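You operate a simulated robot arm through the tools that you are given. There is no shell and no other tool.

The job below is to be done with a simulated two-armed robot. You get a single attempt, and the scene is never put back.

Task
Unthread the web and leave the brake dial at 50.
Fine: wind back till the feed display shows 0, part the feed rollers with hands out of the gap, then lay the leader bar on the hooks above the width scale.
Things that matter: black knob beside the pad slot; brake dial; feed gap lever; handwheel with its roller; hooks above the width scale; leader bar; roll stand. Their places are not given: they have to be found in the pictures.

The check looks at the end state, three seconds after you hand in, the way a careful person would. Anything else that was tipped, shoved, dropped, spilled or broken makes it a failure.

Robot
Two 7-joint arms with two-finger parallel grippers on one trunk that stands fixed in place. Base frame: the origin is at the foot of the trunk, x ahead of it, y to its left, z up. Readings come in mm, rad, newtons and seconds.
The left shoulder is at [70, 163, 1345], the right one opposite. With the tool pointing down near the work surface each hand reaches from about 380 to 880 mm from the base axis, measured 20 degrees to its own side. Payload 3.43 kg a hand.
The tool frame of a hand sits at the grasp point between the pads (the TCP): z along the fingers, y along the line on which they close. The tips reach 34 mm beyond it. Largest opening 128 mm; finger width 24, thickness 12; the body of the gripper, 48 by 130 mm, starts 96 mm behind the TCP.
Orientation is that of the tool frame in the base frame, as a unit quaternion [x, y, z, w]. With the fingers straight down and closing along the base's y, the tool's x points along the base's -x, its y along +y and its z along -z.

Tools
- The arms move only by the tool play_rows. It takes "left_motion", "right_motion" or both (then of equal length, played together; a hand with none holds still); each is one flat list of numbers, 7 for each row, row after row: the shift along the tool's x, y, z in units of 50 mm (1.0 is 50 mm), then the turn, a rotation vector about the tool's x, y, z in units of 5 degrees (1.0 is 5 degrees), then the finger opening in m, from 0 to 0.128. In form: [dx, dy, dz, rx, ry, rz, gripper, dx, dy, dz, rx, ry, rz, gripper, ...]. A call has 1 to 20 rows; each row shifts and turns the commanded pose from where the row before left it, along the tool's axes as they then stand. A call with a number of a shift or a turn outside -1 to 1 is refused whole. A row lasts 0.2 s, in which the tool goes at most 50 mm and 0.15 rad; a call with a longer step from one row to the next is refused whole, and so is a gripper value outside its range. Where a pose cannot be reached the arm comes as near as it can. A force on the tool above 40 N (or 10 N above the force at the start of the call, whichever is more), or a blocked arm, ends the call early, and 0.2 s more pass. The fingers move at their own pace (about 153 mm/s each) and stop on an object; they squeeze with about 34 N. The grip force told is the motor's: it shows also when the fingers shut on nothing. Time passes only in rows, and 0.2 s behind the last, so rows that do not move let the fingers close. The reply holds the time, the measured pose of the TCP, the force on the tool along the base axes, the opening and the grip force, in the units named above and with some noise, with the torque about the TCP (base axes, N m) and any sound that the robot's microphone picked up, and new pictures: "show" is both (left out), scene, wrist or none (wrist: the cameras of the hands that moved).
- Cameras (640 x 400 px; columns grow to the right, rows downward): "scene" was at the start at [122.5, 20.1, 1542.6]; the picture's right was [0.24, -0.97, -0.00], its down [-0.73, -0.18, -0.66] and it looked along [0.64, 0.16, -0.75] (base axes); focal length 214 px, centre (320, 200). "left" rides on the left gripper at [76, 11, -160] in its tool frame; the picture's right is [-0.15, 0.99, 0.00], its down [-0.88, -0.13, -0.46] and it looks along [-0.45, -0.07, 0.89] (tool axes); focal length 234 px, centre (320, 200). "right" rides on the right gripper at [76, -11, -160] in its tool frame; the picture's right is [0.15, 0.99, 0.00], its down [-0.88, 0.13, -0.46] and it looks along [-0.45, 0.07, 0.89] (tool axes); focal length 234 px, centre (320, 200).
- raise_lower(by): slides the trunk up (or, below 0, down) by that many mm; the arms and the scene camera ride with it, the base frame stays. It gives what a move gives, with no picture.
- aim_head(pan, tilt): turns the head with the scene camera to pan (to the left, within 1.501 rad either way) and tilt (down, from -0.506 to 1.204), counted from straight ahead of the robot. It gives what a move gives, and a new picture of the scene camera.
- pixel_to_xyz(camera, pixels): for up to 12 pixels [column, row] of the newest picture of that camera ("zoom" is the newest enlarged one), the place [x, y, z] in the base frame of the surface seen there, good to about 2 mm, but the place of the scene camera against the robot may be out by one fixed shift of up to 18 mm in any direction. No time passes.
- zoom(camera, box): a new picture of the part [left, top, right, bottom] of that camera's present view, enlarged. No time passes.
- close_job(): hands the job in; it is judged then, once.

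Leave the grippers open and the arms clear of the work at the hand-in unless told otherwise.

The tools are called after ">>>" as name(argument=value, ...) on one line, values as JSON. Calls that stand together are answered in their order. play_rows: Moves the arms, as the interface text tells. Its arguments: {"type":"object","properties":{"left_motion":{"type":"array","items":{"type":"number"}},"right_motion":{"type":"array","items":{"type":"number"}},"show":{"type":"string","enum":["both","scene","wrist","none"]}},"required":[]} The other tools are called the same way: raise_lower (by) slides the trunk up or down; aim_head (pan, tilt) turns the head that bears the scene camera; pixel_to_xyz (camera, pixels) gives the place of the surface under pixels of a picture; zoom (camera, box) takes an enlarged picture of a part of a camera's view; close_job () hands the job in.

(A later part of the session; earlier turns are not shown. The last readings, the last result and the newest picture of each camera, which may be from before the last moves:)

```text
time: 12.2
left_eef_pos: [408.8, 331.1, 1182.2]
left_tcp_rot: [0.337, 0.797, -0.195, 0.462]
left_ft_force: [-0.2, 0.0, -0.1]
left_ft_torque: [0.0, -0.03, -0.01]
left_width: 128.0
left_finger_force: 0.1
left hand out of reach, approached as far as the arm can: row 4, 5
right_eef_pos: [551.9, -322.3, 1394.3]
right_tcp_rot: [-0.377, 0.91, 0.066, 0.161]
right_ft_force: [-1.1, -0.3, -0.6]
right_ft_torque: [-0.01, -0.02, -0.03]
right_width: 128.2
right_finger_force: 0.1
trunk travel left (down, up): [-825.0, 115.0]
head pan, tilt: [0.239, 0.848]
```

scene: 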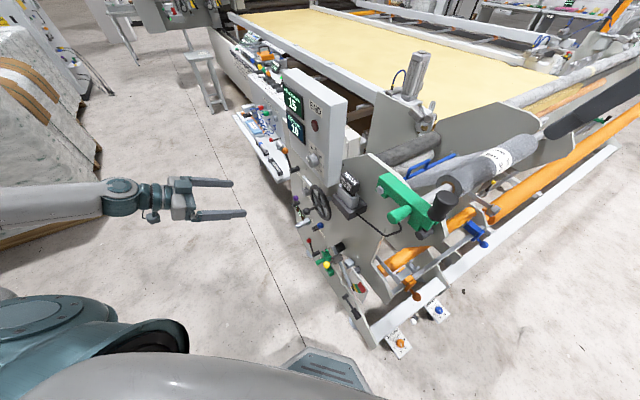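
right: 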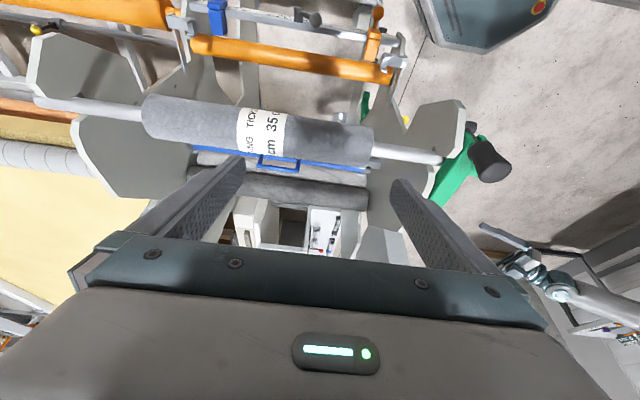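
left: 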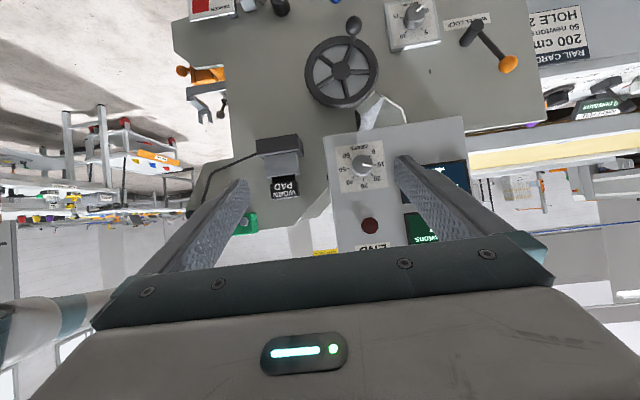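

>>> zoom(camera="left", box=[180, 100, 340, 240])

>>> zoom(camera="left", box=[290, 70, 430, 160])

>>> zoom(camera="left", box=[330, 130, 400, 190])

>>> pixel_to_xyz(camera="left", pixels=[[362, 165], [350, 200], [440, 150], [341, 71], [354, 25], [341, 35], [341, 105], [305, 70], [377, 70], [300, 180], [470, 70], [240, 100]])

```text
2.86 times, centred on (260, 170) of left
```

zoom: 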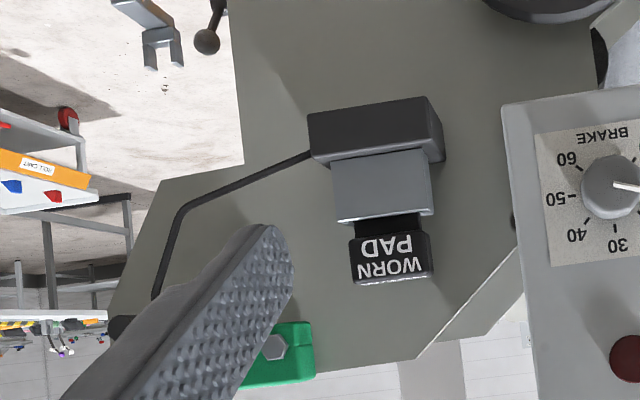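

```text
4.44 times, centred on (360, 115) of left
```

zoom: 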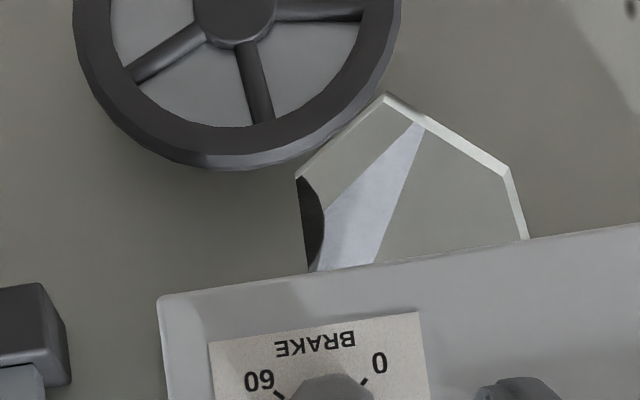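

```text
6.67 times, centred on (365, 160) of left
```

zoom: 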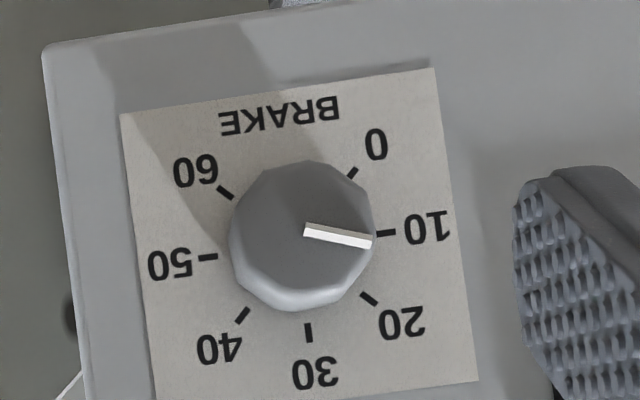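

```text
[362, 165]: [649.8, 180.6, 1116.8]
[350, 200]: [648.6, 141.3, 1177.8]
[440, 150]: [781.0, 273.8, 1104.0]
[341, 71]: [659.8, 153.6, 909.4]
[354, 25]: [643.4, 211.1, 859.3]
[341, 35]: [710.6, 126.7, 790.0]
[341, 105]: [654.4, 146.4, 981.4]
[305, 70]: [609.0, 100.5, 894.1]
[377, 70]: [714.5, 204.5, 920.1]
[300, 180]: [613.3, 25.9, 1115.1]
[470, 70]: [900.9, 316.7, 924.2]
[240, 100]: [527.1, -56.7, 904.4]
```

The pad sits in its holder and the brake dial reads about 15 (the pointer is between 10 and 20 on the display side). In machine axes, the handwheel hub is near (660,154,909) and its black ball handle near (650,207,857). I'll bring the left hand to a standoff in front of that handle, pointing horizontally at the side plate, with the fingers half open.

>>> play_rows(left_motion=[0, 0, 0, 0, -1, 0, 0.07, 0, 0, 0, 0, -1, 0, 0.07, 0, 0, 0, 0, -1, 0, 0.07, 0, 0, 0, 0, -1, 0, 0.07, 0, 0, 0, 0, -1, 0, 0.07, 0, 0, 0, -0.2, -1, 0, 0.07, 0.81, 0.2, 0.36, 0, 0, 0, 0.07, 0.81, 0.2, 0.36, 0, 0, 0, 0.07, 0.81, 0.2, 0.36, 0, 0, 0, 0.07, 0.81, 0.2, 0.36, 0, 0, 0, 0.07, 0.81, 0.2, 0.36, 0, 0, 0, 0.07, 0.81, 0.2, 0.36, 0, 0, 0, 0.07, 0.81, 0.2, 0.36, 0, 0, 0, 0.07, 0.81, 0.2, 0.36, 0, 0, 0, 0.07])

```text
time: 15.2
left_eef_pos: [411.3, 391.6, 1080.2]
left_tcp_rot: [0.266, 0.654, -0.276, 0.652]
left_ft_force: [3.4, -1.1, 0.7]
left_ft_torque: [0.11, -0.01, -0.23]
left_width: 70.1
left_finger_force: 0.0
left hand out of reach, approached as far as the arm can: row 7, 8, 9, 10, 11, 12, 13
right_eef_pos: [550.4, -323.7, 1393.5]
right_tcp_rot: [-0.377, 0.91, 0.066, 0.162]
right_ft_force: [-1.3, 1.5, 0.1]
right_ft_torque: [-0.06, -0.09, -0.07]
right_width: 128.0
right_finger_force: 0.1
trunk travel left (down, up): [-825.0, 115.0]
head pan, tilt: [0.239, 0.848]
```

scene: 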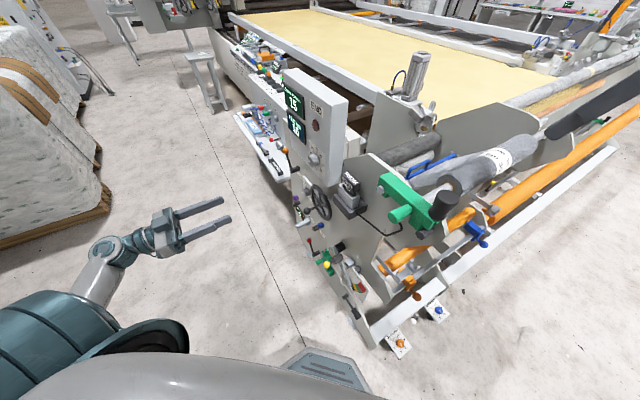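
left: 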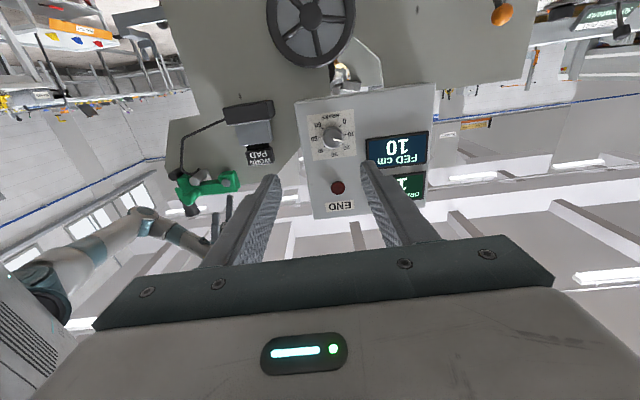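

The arm hit its reach limits near the body and stopped at (411,392,1080). I'll extend it forward toward the plate first, then lower it.

>>> play_rows(left_motion=[0, 0.1, 0.6, 0, 0, 0, 0.07, 0, 0.1, 0.6, 0, 0, 0, 0.07, 0, 0.1, 0.6, 0, 0, 0, 0.07, 0.2, 0.1, 0.6, 0, 0, 0, 0.07, 0.2, 0.1, 0.6, 0, 0, 0, 0.07, 0.5, 0.1, 0.5, 0, 0, 0, 0.07, 0.5, 0, 0, 0, 0, 0, 0.07], show="wrist")

```text
time: 16.8
left_eef_pos: [462.5, 402.7, 1106.6]
left_tcp_rot: [0.27, 0.654, -0.268, 0.654]
left_ft_force: [-0.9, -0.3, -0.1]
left_ft_torque: [-0.03, -0.05, 0.01]
left_width: 69.9
left_finger_force: 0.1
left hand out of reach, approached as far as the arm can: row 1, 2, 3, 4, 5, 6, 7
right_eef_pos: [552.6, -323.0, 1392.8]
right_tcp_rot: [-0.377, 0.91, 0.066, 0.161]
right_ft_force: [0.1, 0.9, 0.9]
right_ft_torque: [-0.03, -0.01, -0.04]
right_width: 128.0
right_finger_force: 0.0
trunk travel left (down, up): [-825.0, 115.0]
head pan, tilt: [0.239, 0.848]
```

left: 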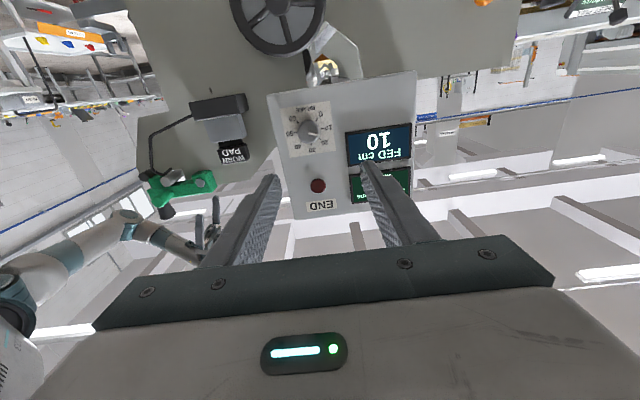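

That fully horizontal pose is out of reach at this trunk height. I'll slide the right hand back from the roll so the trunk can go down safely, and tilt the left hand back to a 60° pose.

>>> play_rows(left_motion=[0, 0, 0, 0, 1, 0, 0.07, 0, 0, 0, 0, 1, 0, 0.07, 0, 0, 0, 0, 1, 0, 0.07, 0, 0, 0, 0, 1, 0, 0.07, 0, 0, 0, 0, 1, 0, 0.07, 0, 0, 0, 0, 1, 0, 0.07], right_motion=[0.75, 0, -0.275, 0, 0, 0, 0.128, 0.75, 0, -0.275, 0, 0, 0, 0.128, 0.75, 0, -0.275, 0, 0, 0, 0.128, 0.75, 0, -0.275, 0, 0, 0, 0.128, 0, 0, 0, 0, 0, 0, 0.128, 0, 0, 0, 0, 0, 0, 0.128], show="both")

```text
time: 18.2
left_eef_pos: [463.1, 402.6, 1106.1]
left_tcp_rot: [0.33, 0.801, -0.19, 0.461]
left_ft_force: [0.7, 0.2, 1.1]
left_ft_torque: [-0.01, 0.01, -0.03]
left_width: 69.9
left_finger_force: 0.0
right_eef_pos: [434.6, -415.3, 1392.3]
right_tcp_rot: [-0.375, 0.911, 0.066, 0.16]
right_ft_force: [-0.4, -0.7, 0.0]
right_ft_torque: [0.05, 0.03, 0.01]
right_width: 128.2
right_finger_force: 0.1
right hand out of reach, approached as far as the arm can: row 3, 4
trunk travel left (down, up): [-825.0, 115.0]
head pan, tilt: [0.239, 0.848]
```

scene: 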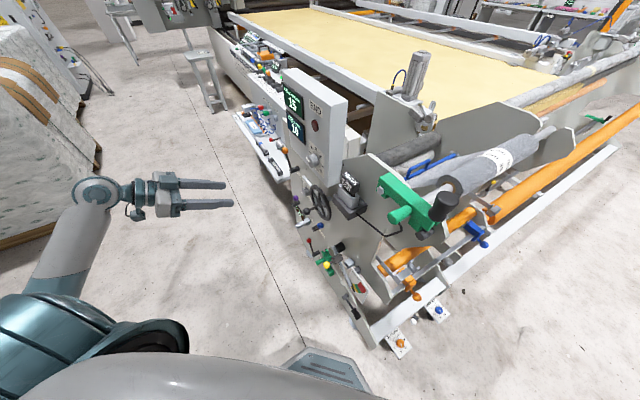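
right: 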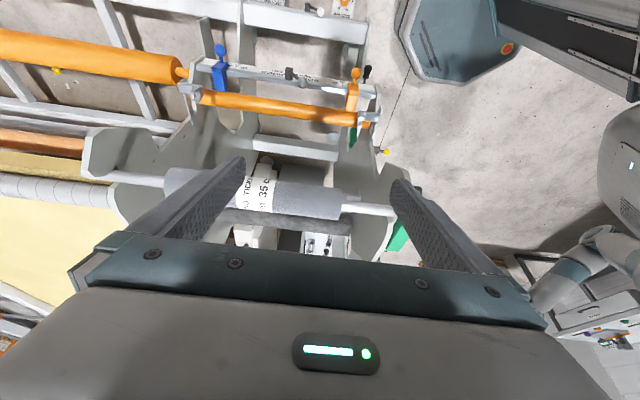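
left: 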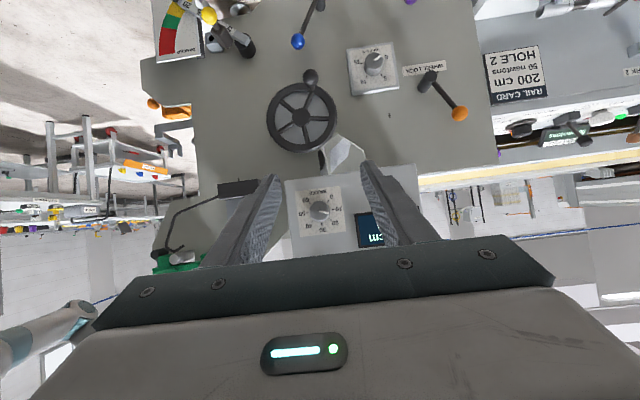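

The right camera now sees both hooks and the scale from the front. I'll zoom on them before lowering the trunk.

>>> zoom(camera="right", box=[340, 60, 400, 130])

>>> zoom(camera="right", box=[165, 40, 255, 110])

>>> zoom(camera="right", box=[200, 40, 390, 130])

>>> pixel_to_xyz(camera="right", pixels=[[365, 115], [370, 117], [190, 90], [196, 92], [362, 122], [290, 75], [265, 200], [340, 200], [370, 205], [170, 180], [240, 205], [400, 165]])

```text
5.71 times, centred on (370, 95) of right
```

zoom: 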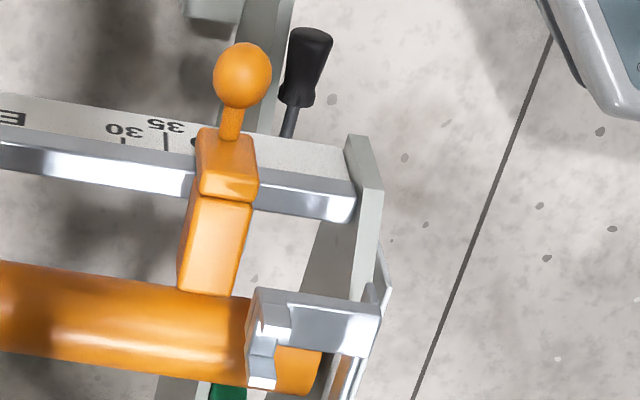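

```text
5.71 times, centred on (210, 75) of right
```

zoom: 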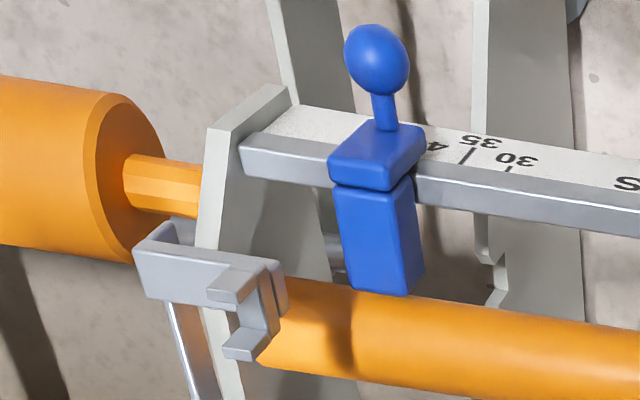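

```text
3.37 times, centred on (295, 85) of right
```

zoom: 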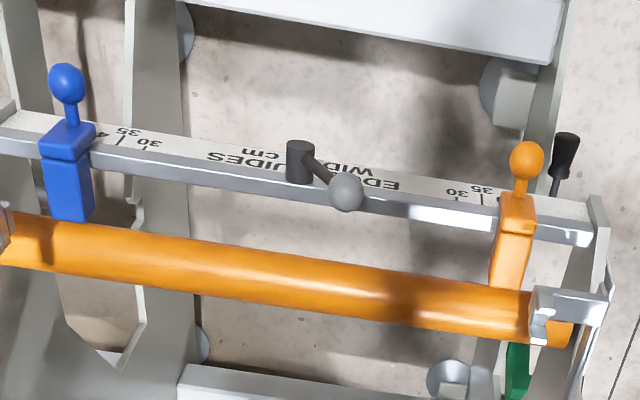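

```text
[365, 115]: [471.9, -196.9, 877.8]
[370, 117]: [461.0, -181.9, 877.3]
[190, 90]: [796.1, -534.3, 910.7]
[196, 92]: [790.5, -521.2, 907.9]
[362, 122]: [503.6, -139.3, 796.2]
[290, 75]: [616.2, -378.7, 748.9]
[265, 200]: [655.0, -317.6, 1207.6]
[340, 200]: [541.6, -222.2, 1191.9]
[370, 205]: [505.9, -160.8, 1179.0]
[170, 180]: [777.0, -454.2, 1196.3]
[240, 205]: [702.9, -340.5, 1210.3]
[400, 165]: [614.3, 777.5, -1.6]
```

The rail reads "EDGE GUIDES / WIDTH cm" with the forked hooks right above it, so the hooks are confirmed. Both hands are clear of the machine, so I'll lower the trunk by 300 mm to bring the left shoulder nearer the handwheel's height.

>>> raise_lower(by=-300)

```text
time: 21.2
left_eef_pos: [462.2, 403.2, 805.1]
left_tcp_rot: [0.33, 0.801, -0.19, 0.462]
left_ft_force: [0.1, 0.5, -0.6]
left_ft_torque: [0.01, -0.01, 0.01]
left_width: 70.1
left_finger_force: 0.1
right_eef_pos: [433.5, -414.0, 1092.9]
right_tcp_rot: [-0.376, 0.91, 0.067, 0.161]
right_ft_force: [0.4, 0.5, 0.0]
right_ft_torque: [0.02, 0.02, 0.0]
right_width: 127.9
right_finger_force: 0.1
trunk travel left (down, up): [-525.0, 415.0]
head pan, tilt: [0.239, 0.848]
```

Now I'll aim the head so the scene camera sees the panel and side plate from the new height.

>>> aim_head(pan=0.2, tilt=0.45)

```text
time: 22.1
left_eef_pos: [463.0, 403.0, 805.0]
left_tcp_rot: [0.33, 0.801, -0.19, 0.463]
left_ft_force: [-1.0, -0.1, 0.1]
left_ft_torque: [0.0, -0.01, -0.02]
left_width: 70.0
left_finger_force: 0.0
right_eef_pos: [434.9, -415.5, 1093.4]
right_tcp_rot: [-0.377, 0.91, 0.066, 0.161]
right_ft_force: [-0.3, 0.3, -0.5]
right_ft_torque: [-0.03, 0.03, 0.0]
right_width: 128.0
right_finger_force: 0.1
trunk travel left (down, up): [-525.0, 415.0]
head pan, tilt: [0.201, 0.45]
```

scene: 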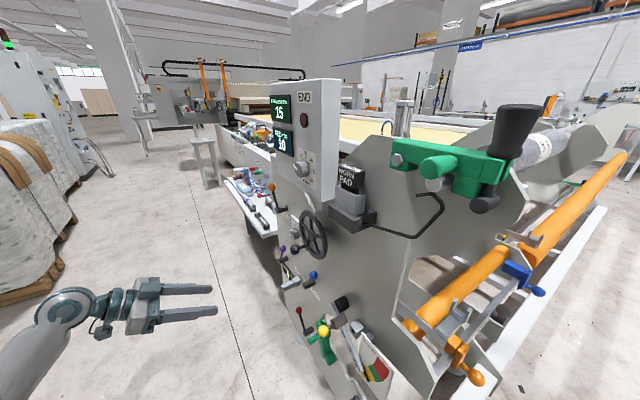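

The left hand is now square to the plate in yaw. I'll tilt it to horizontal again and bring it to a standoff about 100 mm in front of the black ball handle.

>>> play_rows(left_motion=[0, 0, 0, 0, -1, 0, 0.07, 0, 0, 0, 0, -1, 0, 0.07, 0, 0, 0, 0, -1, 0, 0.07, 0, 0, 0, 0, -1, 0, 0.07, 0, 0, 0, 0, -1, 0, 0.07, 0, 0, 0, 0, -1, 0, 0.07, -0.21, -0.03, 0.7, 0, 0, 0, 0.07, -0.21, -0.03, 0.7, 0, 0, 0, 0.07, -0.21, -0.03, 0.7, 0, 0, 0, 0.07, -0.21, -0.03, 0.7, 0, 0, 0, 0.07, -0.21, -0.03, 0.7, 0, 0, 0, 0.07])

```text
time: 24.5
left_eef_pos: [477.9, 352.2, 894.1]
left_tcp_rot: [0.268, 0.654, -0.268, 0.655]
left_ft_force: [-0.2, -0.6, 0.3]
left_ft_torque: [0.02, -0.02, 0.03]
left_width: 70.0
left_finger_force: 0.0
left hand out of reach, approached as far as the arm can: row 7, 8, 9, 10, 11
right_eef_pos: [435.1, -415.4, 1092.8]
right_tcp_rot: [-0.376, 0.91, 0.066, 0.16]
right_ft_force: [-0.5, 0.7, 0.0]
right_ft_torque: [-0.01, -0.01, -0.02]
right_width: 128.4
right_finger_force: 0.0
trunk travel left (down, up): [-525.0, 415.0]
head pan, tilt: [0.201, 0.45]
```

scene: 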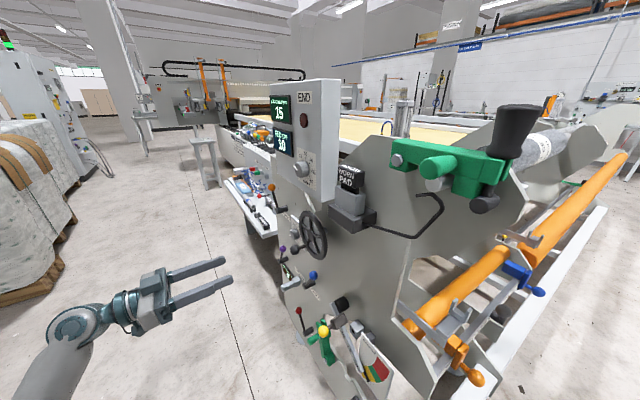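
left: 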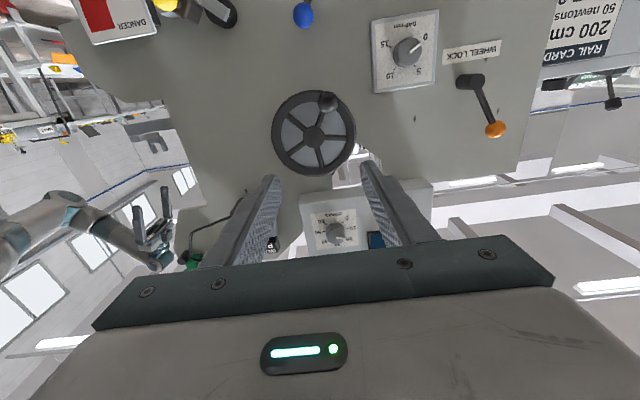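

Horizontal pointing is still beyond the wrist's range. The ball handle is round, so a 50° tilt will do. I'll tilt back up and go to a standoff on that slanted approach line.

>>> play_rows(left_motion=[0, 0, 0, 0, 1, 0, 0.07, 0, 0, 0, 0, 1, 0, 0.07, 0, 0, 0, 0, 1, 0, 0.07, 0, 0, 0, 0, 1, 0, 0.07, 0, 0, 0, 0, 1, 0, 0.07, 0, 0, 0, 0, 1, 0, 0.07, 0, 0, 0, 0, 1, 0, 0.07, 0, 0, 0, 0, 1, 0, 0.07, -0.592, 0.087, 0.495, 0, 0, 0, 0.07, -0.592, 0.087, 0.495, 0, 0, 0, 0.07, -0.592, 0.087, 0.495, 0, 0, 0, 0.07, -0.592, 0.087, 0.495, 0, 0, 0, 0.07], show="wrist")

```text
time: 27.1
left_eef_pos: [585.9, 264.3, 919.8]
left_tcp_rot: [0.344, 0.839, -0.161, 0.391]
left_ft_force: [0.3, -0.4, 0.2]
left_ft_torque: [-0.04, 0.0, 0.03]
left_width: 70.2
left_finger_force: 0.1
left hand out of reach, approached as far as the arm can: row 3, 4, 5
right_eef_pos: [436.5, -414.6, 1092.3]
right_tcp_rot: [-0.376, 0.91, 0.068, 0.161]
right_ft_force: [-0.2, 0.1, 0.3]
right_ft_torque: [0.01, 0.05, 0.01]
right_width: 128.1
right_finger_force: 0.2
trunk travel left (down, up): [-525.0, 415.0]
head pan, tilt: [0.201, 0.45]
```

left: 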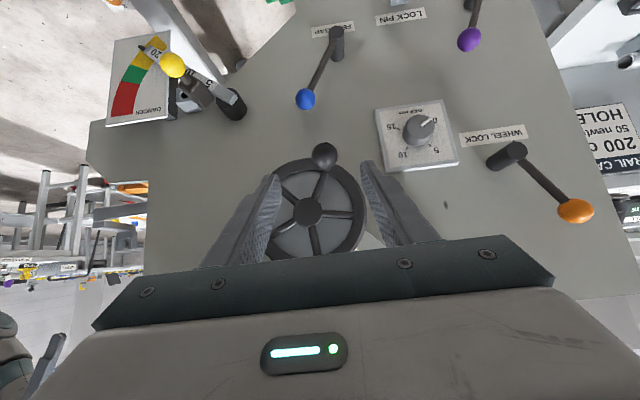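

I'm at the standoff. The ball handle is at (324,156), the hub at (306,211), and the FEED GAP ball at (305,99). I'll measure these from here.

>>> pixel_to_xyz(camera="left", pixels=[[324, 156], [316, 160], [332, 155], [324, 147], [306, 211], [320, 175], [305, 99], [337, 40], [572, 210], [512, 153], [335, 50], [280, 120]])

>>> zoom(camera="left", box=[260, 130, 380, 260])

>>> zoom(camera="left", box=[280, 0, 480, 120])

>>> zoom(camera="left", box=[450, 110, 610, 230])

```text
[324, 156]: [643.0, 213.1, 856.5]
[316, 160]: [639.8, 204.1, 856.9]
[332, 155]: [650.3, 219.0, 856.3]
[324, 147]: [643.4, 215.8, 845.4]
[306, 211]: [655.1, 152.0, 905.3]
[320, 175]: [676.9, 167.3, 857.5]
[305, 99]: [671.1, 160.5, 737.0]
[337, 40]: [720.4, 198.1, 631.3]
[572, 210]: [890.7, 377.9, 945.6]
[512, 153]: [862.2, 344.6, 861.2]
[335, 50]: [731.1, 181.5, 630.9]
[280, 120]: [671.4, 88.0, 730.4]
```

```text
3.08 times, centred on (320, 195) of left
```

zoom: 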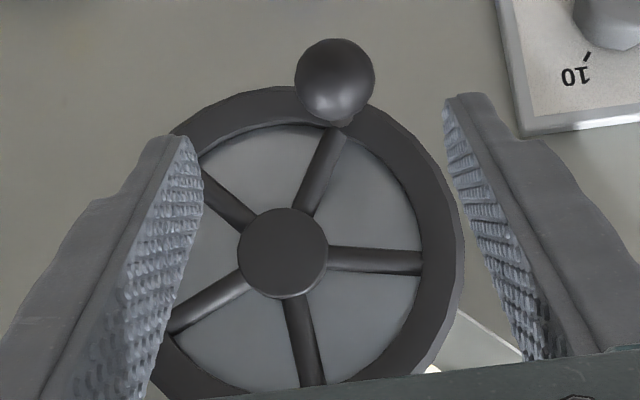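

```text
3.20 times, centred on (380, 60) of left
```

zoom: 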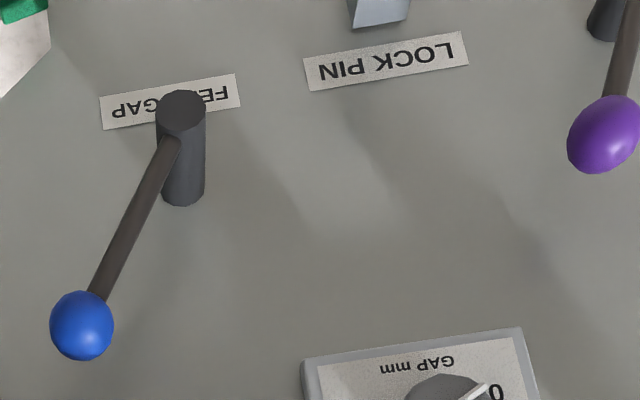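

```text
3.33 times, centred on (530, 170) of left
```

zoom: 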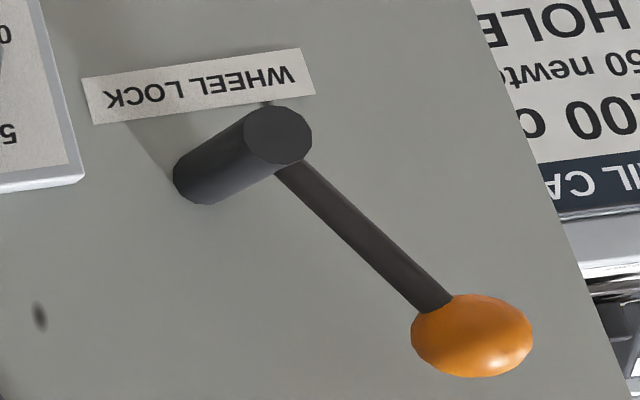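

The ball centre is about u=604, w=-320, z=850 (machine axes) with a radius near 15 mm, and the hub is at about u=572, z=907. I'll slide in along the tool axis until the ball is between the pads, then close.

>>> play_rows(left_motion=[-0.025, 0.02, 0.511, 0, 0, 0, 0.07, -0.025, 0.02, 0.511, 0, 0, 0, 0.07, -0.025, 0.02, 0.511, 0, 0, 0, 0.07, -0.025, 0.02, 0.511, 0, 0, 0, 0.07, 0, 0, 0, 0, 0, 0, 0.07], show="both")

```text
time: 28.3
left_eef_pos: [645.6, 210.6, 857.7]
left_tcp_rot: [0.346, 0.837, -0.161, 0.391]
left_ft_force: [-0.5, -0.8, -0.7]
left_ft_torque: [0.01, 0.05, 0.0]
left_width: 70.0
left_finger_force: 0.1
right_eef_pos: [434.5, -414.2, 1092.3]
right_tcp_rot: [-0.376, 0.91, 0.067, 0.161]
right_ft_force: [0.3, 0.2, 1.2]
right_ft_torque: [0.01, -0.03, -0.01]
right_width: 127.7
right_finger_force: 0.0
trunk travel left (down, up): [-525.0, 415.0]
head pan, tilt: [0.201, 0.45]
```

scene: 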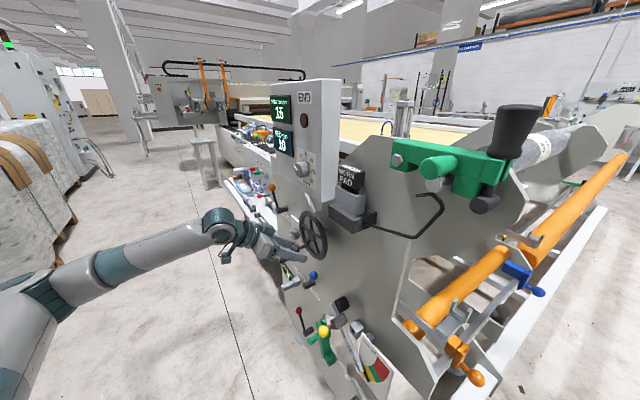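
left: 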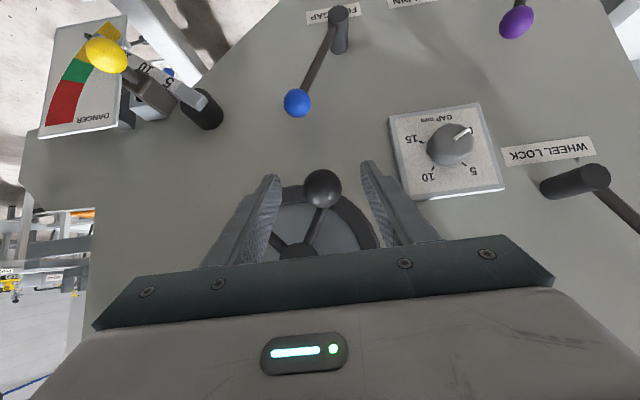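

The ball sits midway between the pads and about 12 mm past the grasp point, as planned. I'll close the fingers on it.

>>> play_rows(left_motion=[0, 0, 0, 0, 0, 0, 0.02, 0, 0, 0, 0, 0, 0, 0.02, 0, 0, 0, 0, 0, 0, 0.02], show="wrist")

```text
time: 29.1
left_eef_pos: [645.6, 211.6, 856.2]
left_tcp_rot: [0.344, 0.838, -0.161, 0.391]
left_ft_force: [4.7, 1.2, -3.3]
left_ft_torque: [-0.04, 0.07, 0.18]
left_width: 31.5
left_finger_force: 44.9
right_eef_pos: [435.0, -415.1, 1094.4]
right_tcp_rot: [-0.376, 0.91, 0.067, 0.161]
right_ft_force: [1.0, -0.7, 0.4]
right_ft_torque: [0.0, 0.02, 0.0]
right_width: 127.9
right_finger_force: 0.1
trunk travel left (down, up): [-525.0, 415.0]
head pan, tilt: [0.201, 0.45]
```

left: 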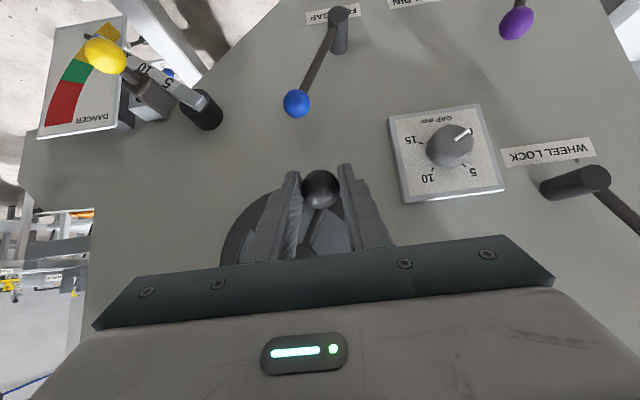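

The ball is gripped (31.5 mm). The handwheel is coaxial with the lower feed roller, so winding back should move the ball toward +u and up. I'll try a small 20° arc and watch the FED display.

>>> play_rows(left_motion=[-0.05, 0.102, -0.042, 0, 0, 0, 0.02, -0.052, 0.092, -0.044, 0, 0, 0, 0.02, -0.06, 0.084, -0.05, 0, 0, 0, 0.02, -0.064, 0.078, -0.054, 0, 0, 0, 0.02])

>>> zoom(camera="scene", box=[260, 80, 350, 200])

```text
time: 30.1
left_eef_pos: [658.4, 224.2, 873.1]
left_tcp_rot: [0.345, 0.839, -0.16, 0.389]
left_ft_force: [-13.8, -0.8, -15.5]
left_ft_torque: [0.95, -0.47, -0.08]
left_width: 31.3
left_finger_force: 44.9
right_eef_pos: [434.4, -414.4, 1092.9]
right_tcp_rot: [-0.376, 0.91, 0.067, 0.161]
right_ft_force: [-1.5, -0.4, -0.1]
right_ft_torque: [-0.01, 0.02, 0.0]
right_width: 128.2
right_finger_force: 0.0
trunk travel left (down, up): [-525.0, 415.0]
head pan, tilt: [0.201, 0.45]
```

scene: 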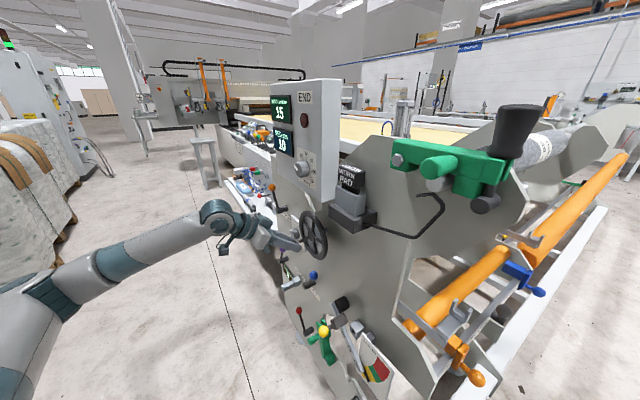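
left: 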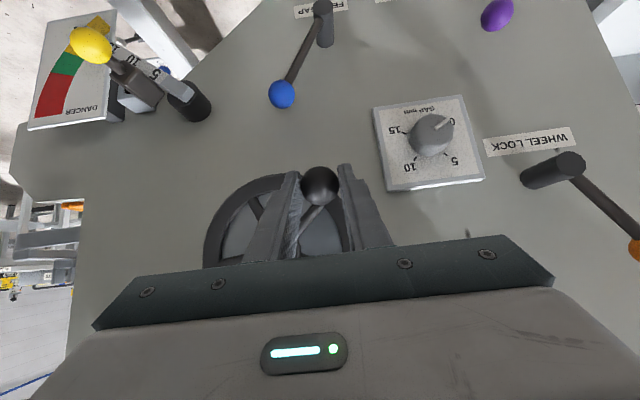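

```text
3.33 times, centred on (305, 140) of scene
```

zoom: 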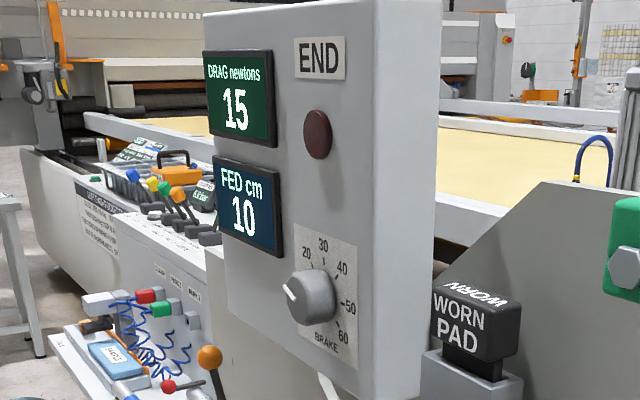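

The hand moved the wheel about 20° with roughly 18 N of drag, but FED still shows 10 (it may be rounding). I'll continue the arc 30° further and check again.

>>> play_rows(left_motion=[-0.07, 0.068, -0.059, 0, 0, 0, 0.02, -0.073, 0.062, -0.062, 0, 0, 0, 0.02, -0.078, 0.054, -0.066, 0, 0, 0, 0.02, -0.081, 0.042, -0.068, 0, 0, 0, 0.02, -0.083, 0.036, -0.07, 0, 0, 0, 0.02, -0.086, 0.024, -0.072, 0, 0, 0, 0.02])

>>> zoom(camera="scene", box=[260, 80, 350, 200])

>>> zoom(camera="left", box=[180, 120, 400, 270])

```text
time: 31.5
left_eef_pos: [668.8, 234.9, 902.1]
left_tcp_rot: [0.345, 0.838, -0.16, 0.391]
left_ft_force: [-17.2, -1.6, -16.3]
left_ft_torque: [0.89, -0.48, -0.07]
left_width: 31.3
left_finger_force: 45.2
right_eef_pos: [433.6, -415.6, 1094.1]
right_tcp_rot: [-0.377, 0.91, 0.067, 0.16]
right_ft_force: [0.0, 0.2, 0.3]
right_ft_torque: [0.0, -0.02, 0.02]
right_width: 128.1
right_finger_force: 0.0
trunk travel left (down, up): [-525.0, 415.0]
head pan, tilt: [0.201, 0.45]
```

scene: 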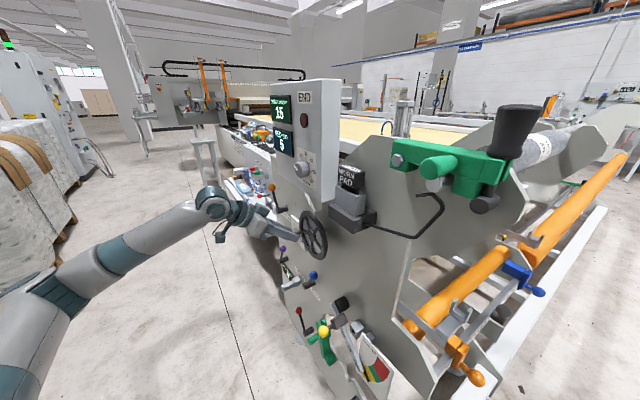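
left: 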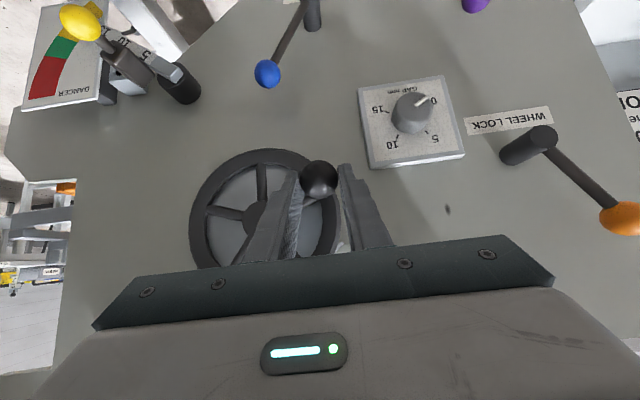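

```text
3.33 times, centred on (305, 140) of scene
```

zoom: 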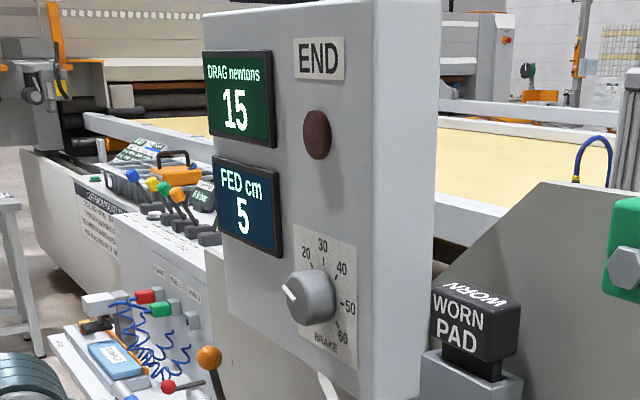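

```text
2.67 times, centred on (290, 195) of left
```

zoom: 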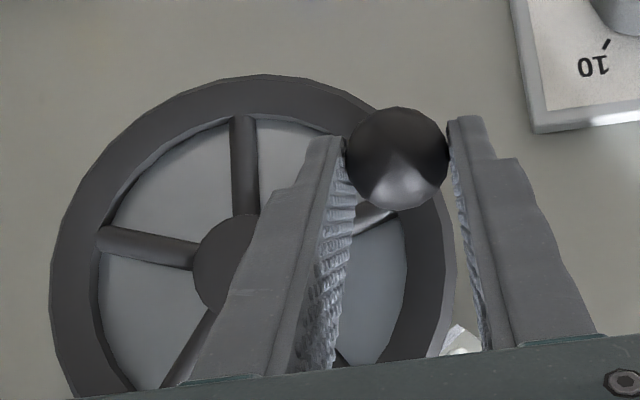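

FED now reads 5 after about 50° of turn, so this is the correct direction. I'll carry on in smaller steps of 20° and read the display each time.

>>> play_rows(left_motion=[-0.087, 0.014, -0.073, 0, 0, 0, 0.02, -0.087, 0.006, -0.073, 0, 0, 0, 0.02, -0.087, -0.006, -0.073, 0, 0, 0, 0.02, -0.087, -0.014, -0.073, 0, 0, 0, 0.02], show="both")

>>> zoom(camera="scene", box=[260, 80, 350, 200])

>>> zoom(camera="left", box=[180, 120, 400, 270])

```text
time: 32.5
left_eef_pos: [671.3, 234.5, 930.2]
left_tcp_rot: [0.343, 0.837, -0.16, 0.395]
left_ft_force: [6.7, 6.9, -2.4]
left_ft_torque: [0.13, -0.4, 0.19]
left_width: 31.6
left_finger_force: 34.4
right_eef_pos: [436.4, -414.6, 1093.8]
right_tcp_rot: [-0.376, 0.91, 0.066, 0.16]
right_ft_force: [0.2, -1.4, 1.0]
right_ft_torque: [0.01, -0.03, 0.02]
right_width: 127.7
right_finger_force: 0.0
trunk travel left (down, up): [-525.0, 415.0]
head pan, tilt: [0.201, 0.45]
```

scene: 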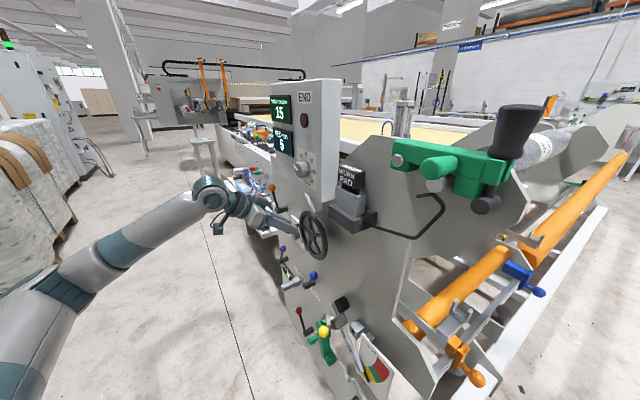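
left: 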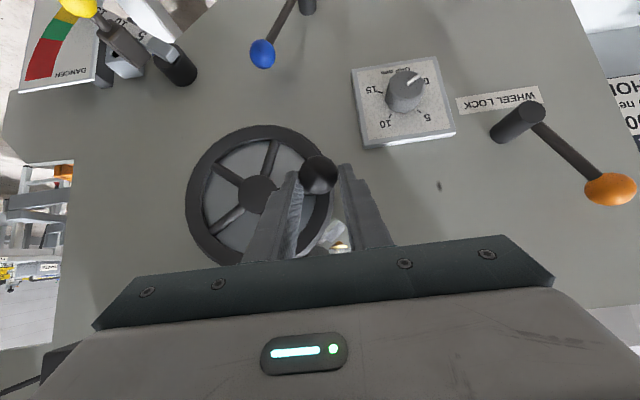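

```text
3.33 times, centred on (305, 140) of scene
```

zoom: 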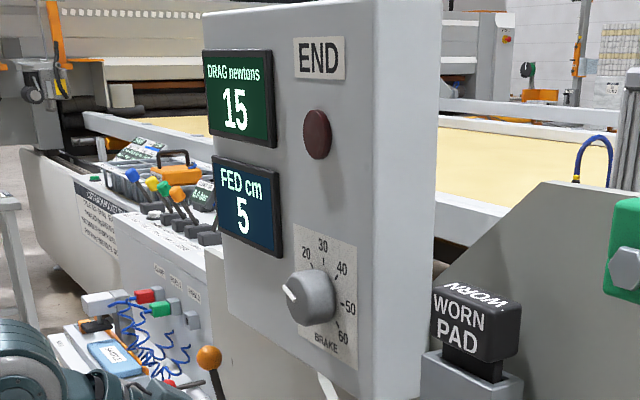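

```text
2.67 times, centred on (290, 195) of left
```

zoom: 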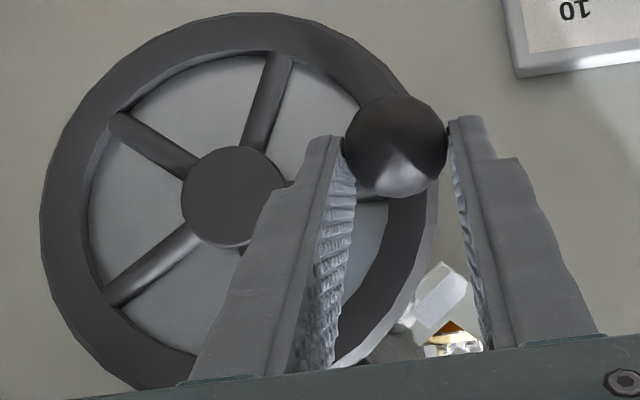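

FED still reads 5, and the ball has slipped toward the finger tips. I'll measure the ball's position so I can re-grip it.

>>> pixel_to_xyz(camera="left", pixels=[[317, 174], [317, 165], [257, 195], [312, 174], [322, 174], [250, 195], [262, 190]])

```text
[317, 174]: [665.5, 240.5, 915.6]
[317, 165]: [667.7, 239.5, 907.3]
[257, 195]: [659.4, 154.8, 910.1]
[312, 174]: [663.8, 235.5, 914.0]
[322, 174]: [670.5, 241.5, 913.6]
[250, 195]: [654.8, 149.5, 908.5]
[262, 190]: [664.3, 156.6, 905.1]
```

The ball is near the tips, at about α=+2° on its circle. I'll open slightly, drop the hand about 15 mm to recentre on the ball, and grip again.

>>> play_rows(left_motion=[0, 0, 0, 0, 0, 0, 0.055, 0, 0, 0, 0, 0, 0, 0.055, 0.112, -0.007, 0.095, 0, 0, 0, 0.055, 0.112, -0.007, 0.095, 0, 0, 0, 0.055, 0, 0, 0, 0, 0, 0, 0.02, 0, 0, 0, 0, 0, 0, 0.02, 0, 0, 0, 0, 0, 0, 0.02], show="both")

>>> zoom(camera="scene", box=[260, 80, 350, 200])

```text
time: 34.1
left_eef_pos: [671.6, 234.8, 912.1]
left_tcp_rot: [0.342, 0.838, -0.16, 0.393]
left_ft_force: [23.5, 13.9, 8.6]
left_ft_torque: [-0.33, 0.27, 0.47]
left_width: 31.7
left_finger_force: 44.7
right_eef_pos: [436.1, -413.2, 1092.5]
right_tcp_rot: [-0.376, 0.91, 0.066, 0.16]
right_ft_force: [0.8, -0.5, 0.0]
right_ft_torque: [-0.03, 0.01, 0.01]
right_width: 127.7
right_finger_force: 0.0
trunk travel left (down, up): [-525.0, 415.0]
head pan, tilt: [0.201, 0.45]
```

scene: 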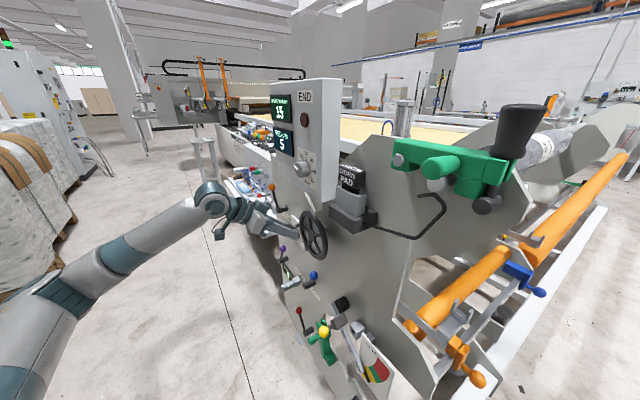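
left: 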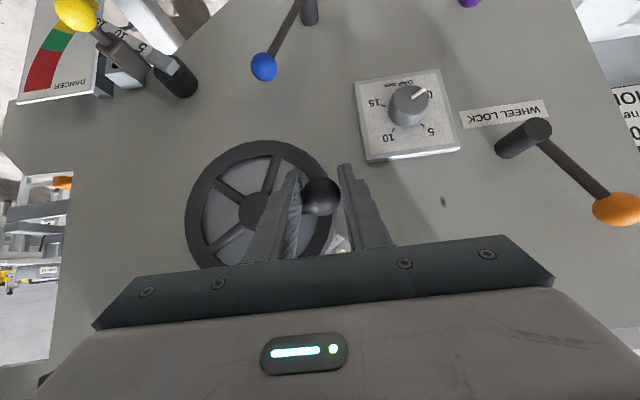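

```text
3.33 times, centred on (305, 140) of scene
```

zoom: 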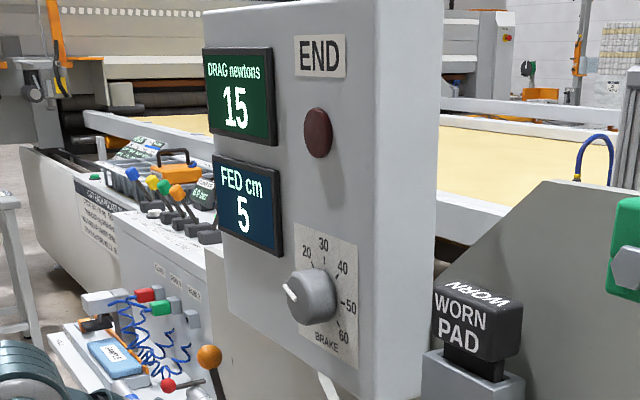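

I've gripped again; a sideways force shows the ball a few mm to the +u side, and FED is still 5. I'll relieve that, then turn the wheel 30° while rotating the hand with it so the ball does not slip.

>>> play_rows(left_motion=[0, 0.05, 0, 0, 0, 0, 0.02, -0.088, -0.012, -0.074, -0.644, 0, 0.765, 0.02, -0.088, -0.012, -0.074, -0.644, 0, 0.765, 0.02, -0.088, -0.012, -0.074, -0.644, 0, 0.765, 0.02, -0.088, -0.012, -0.074, -0.644, 0, 0.765, 0.02, -0.088, -0.012, -0.074, -0.644, 0, 0.765, 0.02, -0.088, -0.012, -0.074, -0.644, 0, 0.765, 0.02], show="both")

>>> zoom(camera="scene", box=[260, 80, 350, 200])

```text
time: 35.7
left_eef_pos: [663.3, 226.1, 943.7]
left_tcp_rot: [0.434, 0.768, 0.063, 0.467]
left_ft_force: [30.2, 4.2, 16.1]
left_ft_torque: [-0.16, -0.01, 0.38]
left_width: 31.7
left_finger_force: 45.2
right_eef_pos: [437.2, -414.5, 1092.0]
right_tcp_rot: [-0.375, 0.911, 0.067, 0.16]
right_ft_force: [0.0, 0.7, -0.3]
right_ft_torque: [-0.02, -0.03, 0.0]
right_width: 127.9
right_finger_force: 0.1
trunk travel left (down, up): [-525.0, 415.0]
head pan, tilt: [0.201, 0.45]
```

scene: 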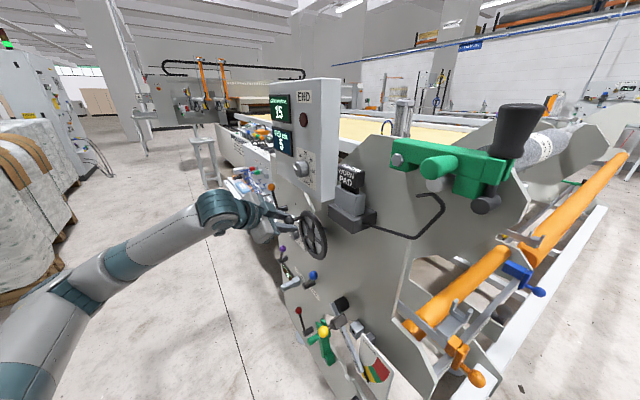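
left: 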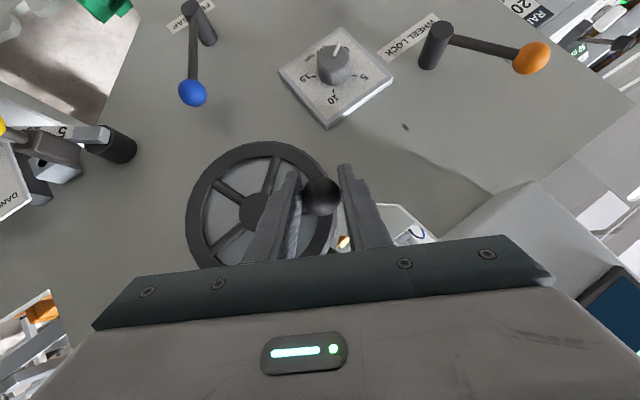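

```text
3.33 times, centred on (305, 140) of scene
```

zoom: 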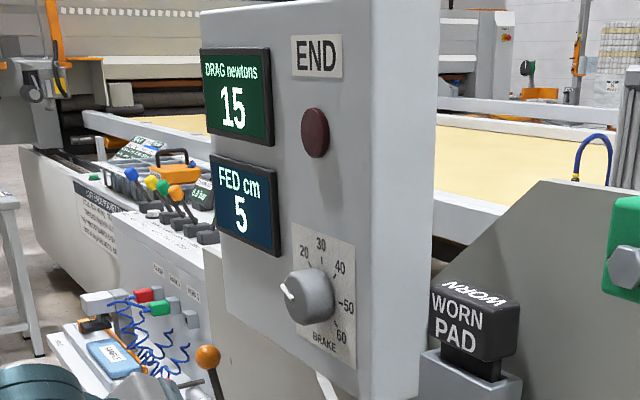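

The wheel has now turned about 92° in total, and FED still reads 5. The grip is rigid and the force is mostly radial, so I'll shift outward a little and go on another 30°.

>>> play_rows(left_motion=[0, 0.05, 0, 0, 0, 0, 0.02, -0.088, -0.008, -0.074, -0.644, 0, 0.765, 0.02, -0.088, -0.008, -0.074, -0.644, 0, 0.765, 0.02, -0.088, -0.008, -0.074, -0.644, 0, 0.765, 0.02, -0.088, -0.008, -0.074, -0.644, 0, 0.765, 0.02], show="both")

>>> zoom(camera="scene", box=[260, 80, 350, 200])

```text
time: 36.9
left_eef_pos: [652.0, 216.5, 961.0]
left_tcp_rot: [0.48, 0.691, 0.208, 0.498]
left_ft_force: [3.6, -2.1, -2.4]
left_ft_torque: [-0.27, -0.17, 0.23]
left_width: 31.7
left_finger_force: 45.4
right_eef_pos: [434.7, -415.3, 1093.5]
right_tcp_rot: [-0.376, 0.91, 0.067, 0.159]
right_ft_force: [-0.1, -1.0, -0.1]
right_ft_torque: [-0.02, -0.01, -0.02]
right_width: 128.3
right_finger_force: 0.1
trunk travel left (down, up): [-525.0, 415.0]
head pan, tilt: [0.201, 0.45]
```

scene: 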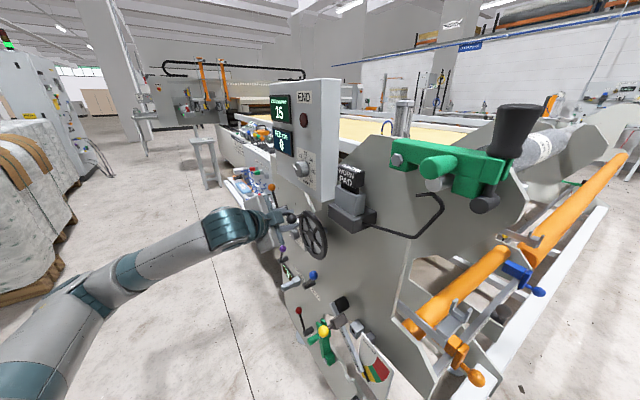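
left: 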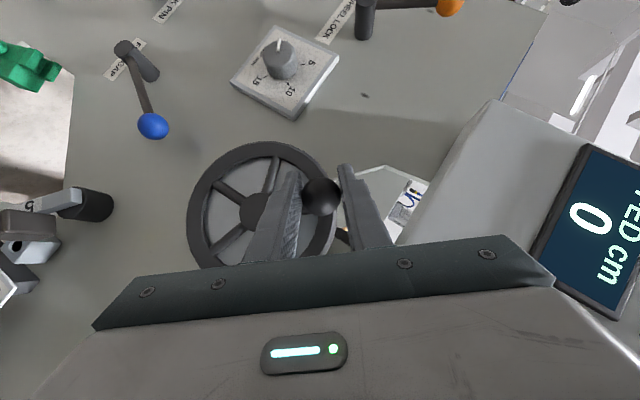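

```text
3.33 times, centred on (305, 140) of scene
```

zoom: 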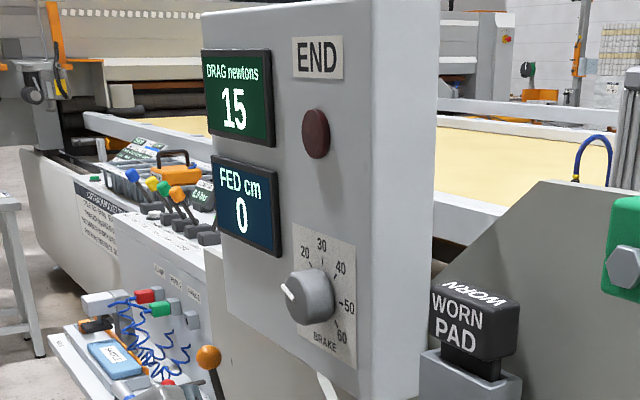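

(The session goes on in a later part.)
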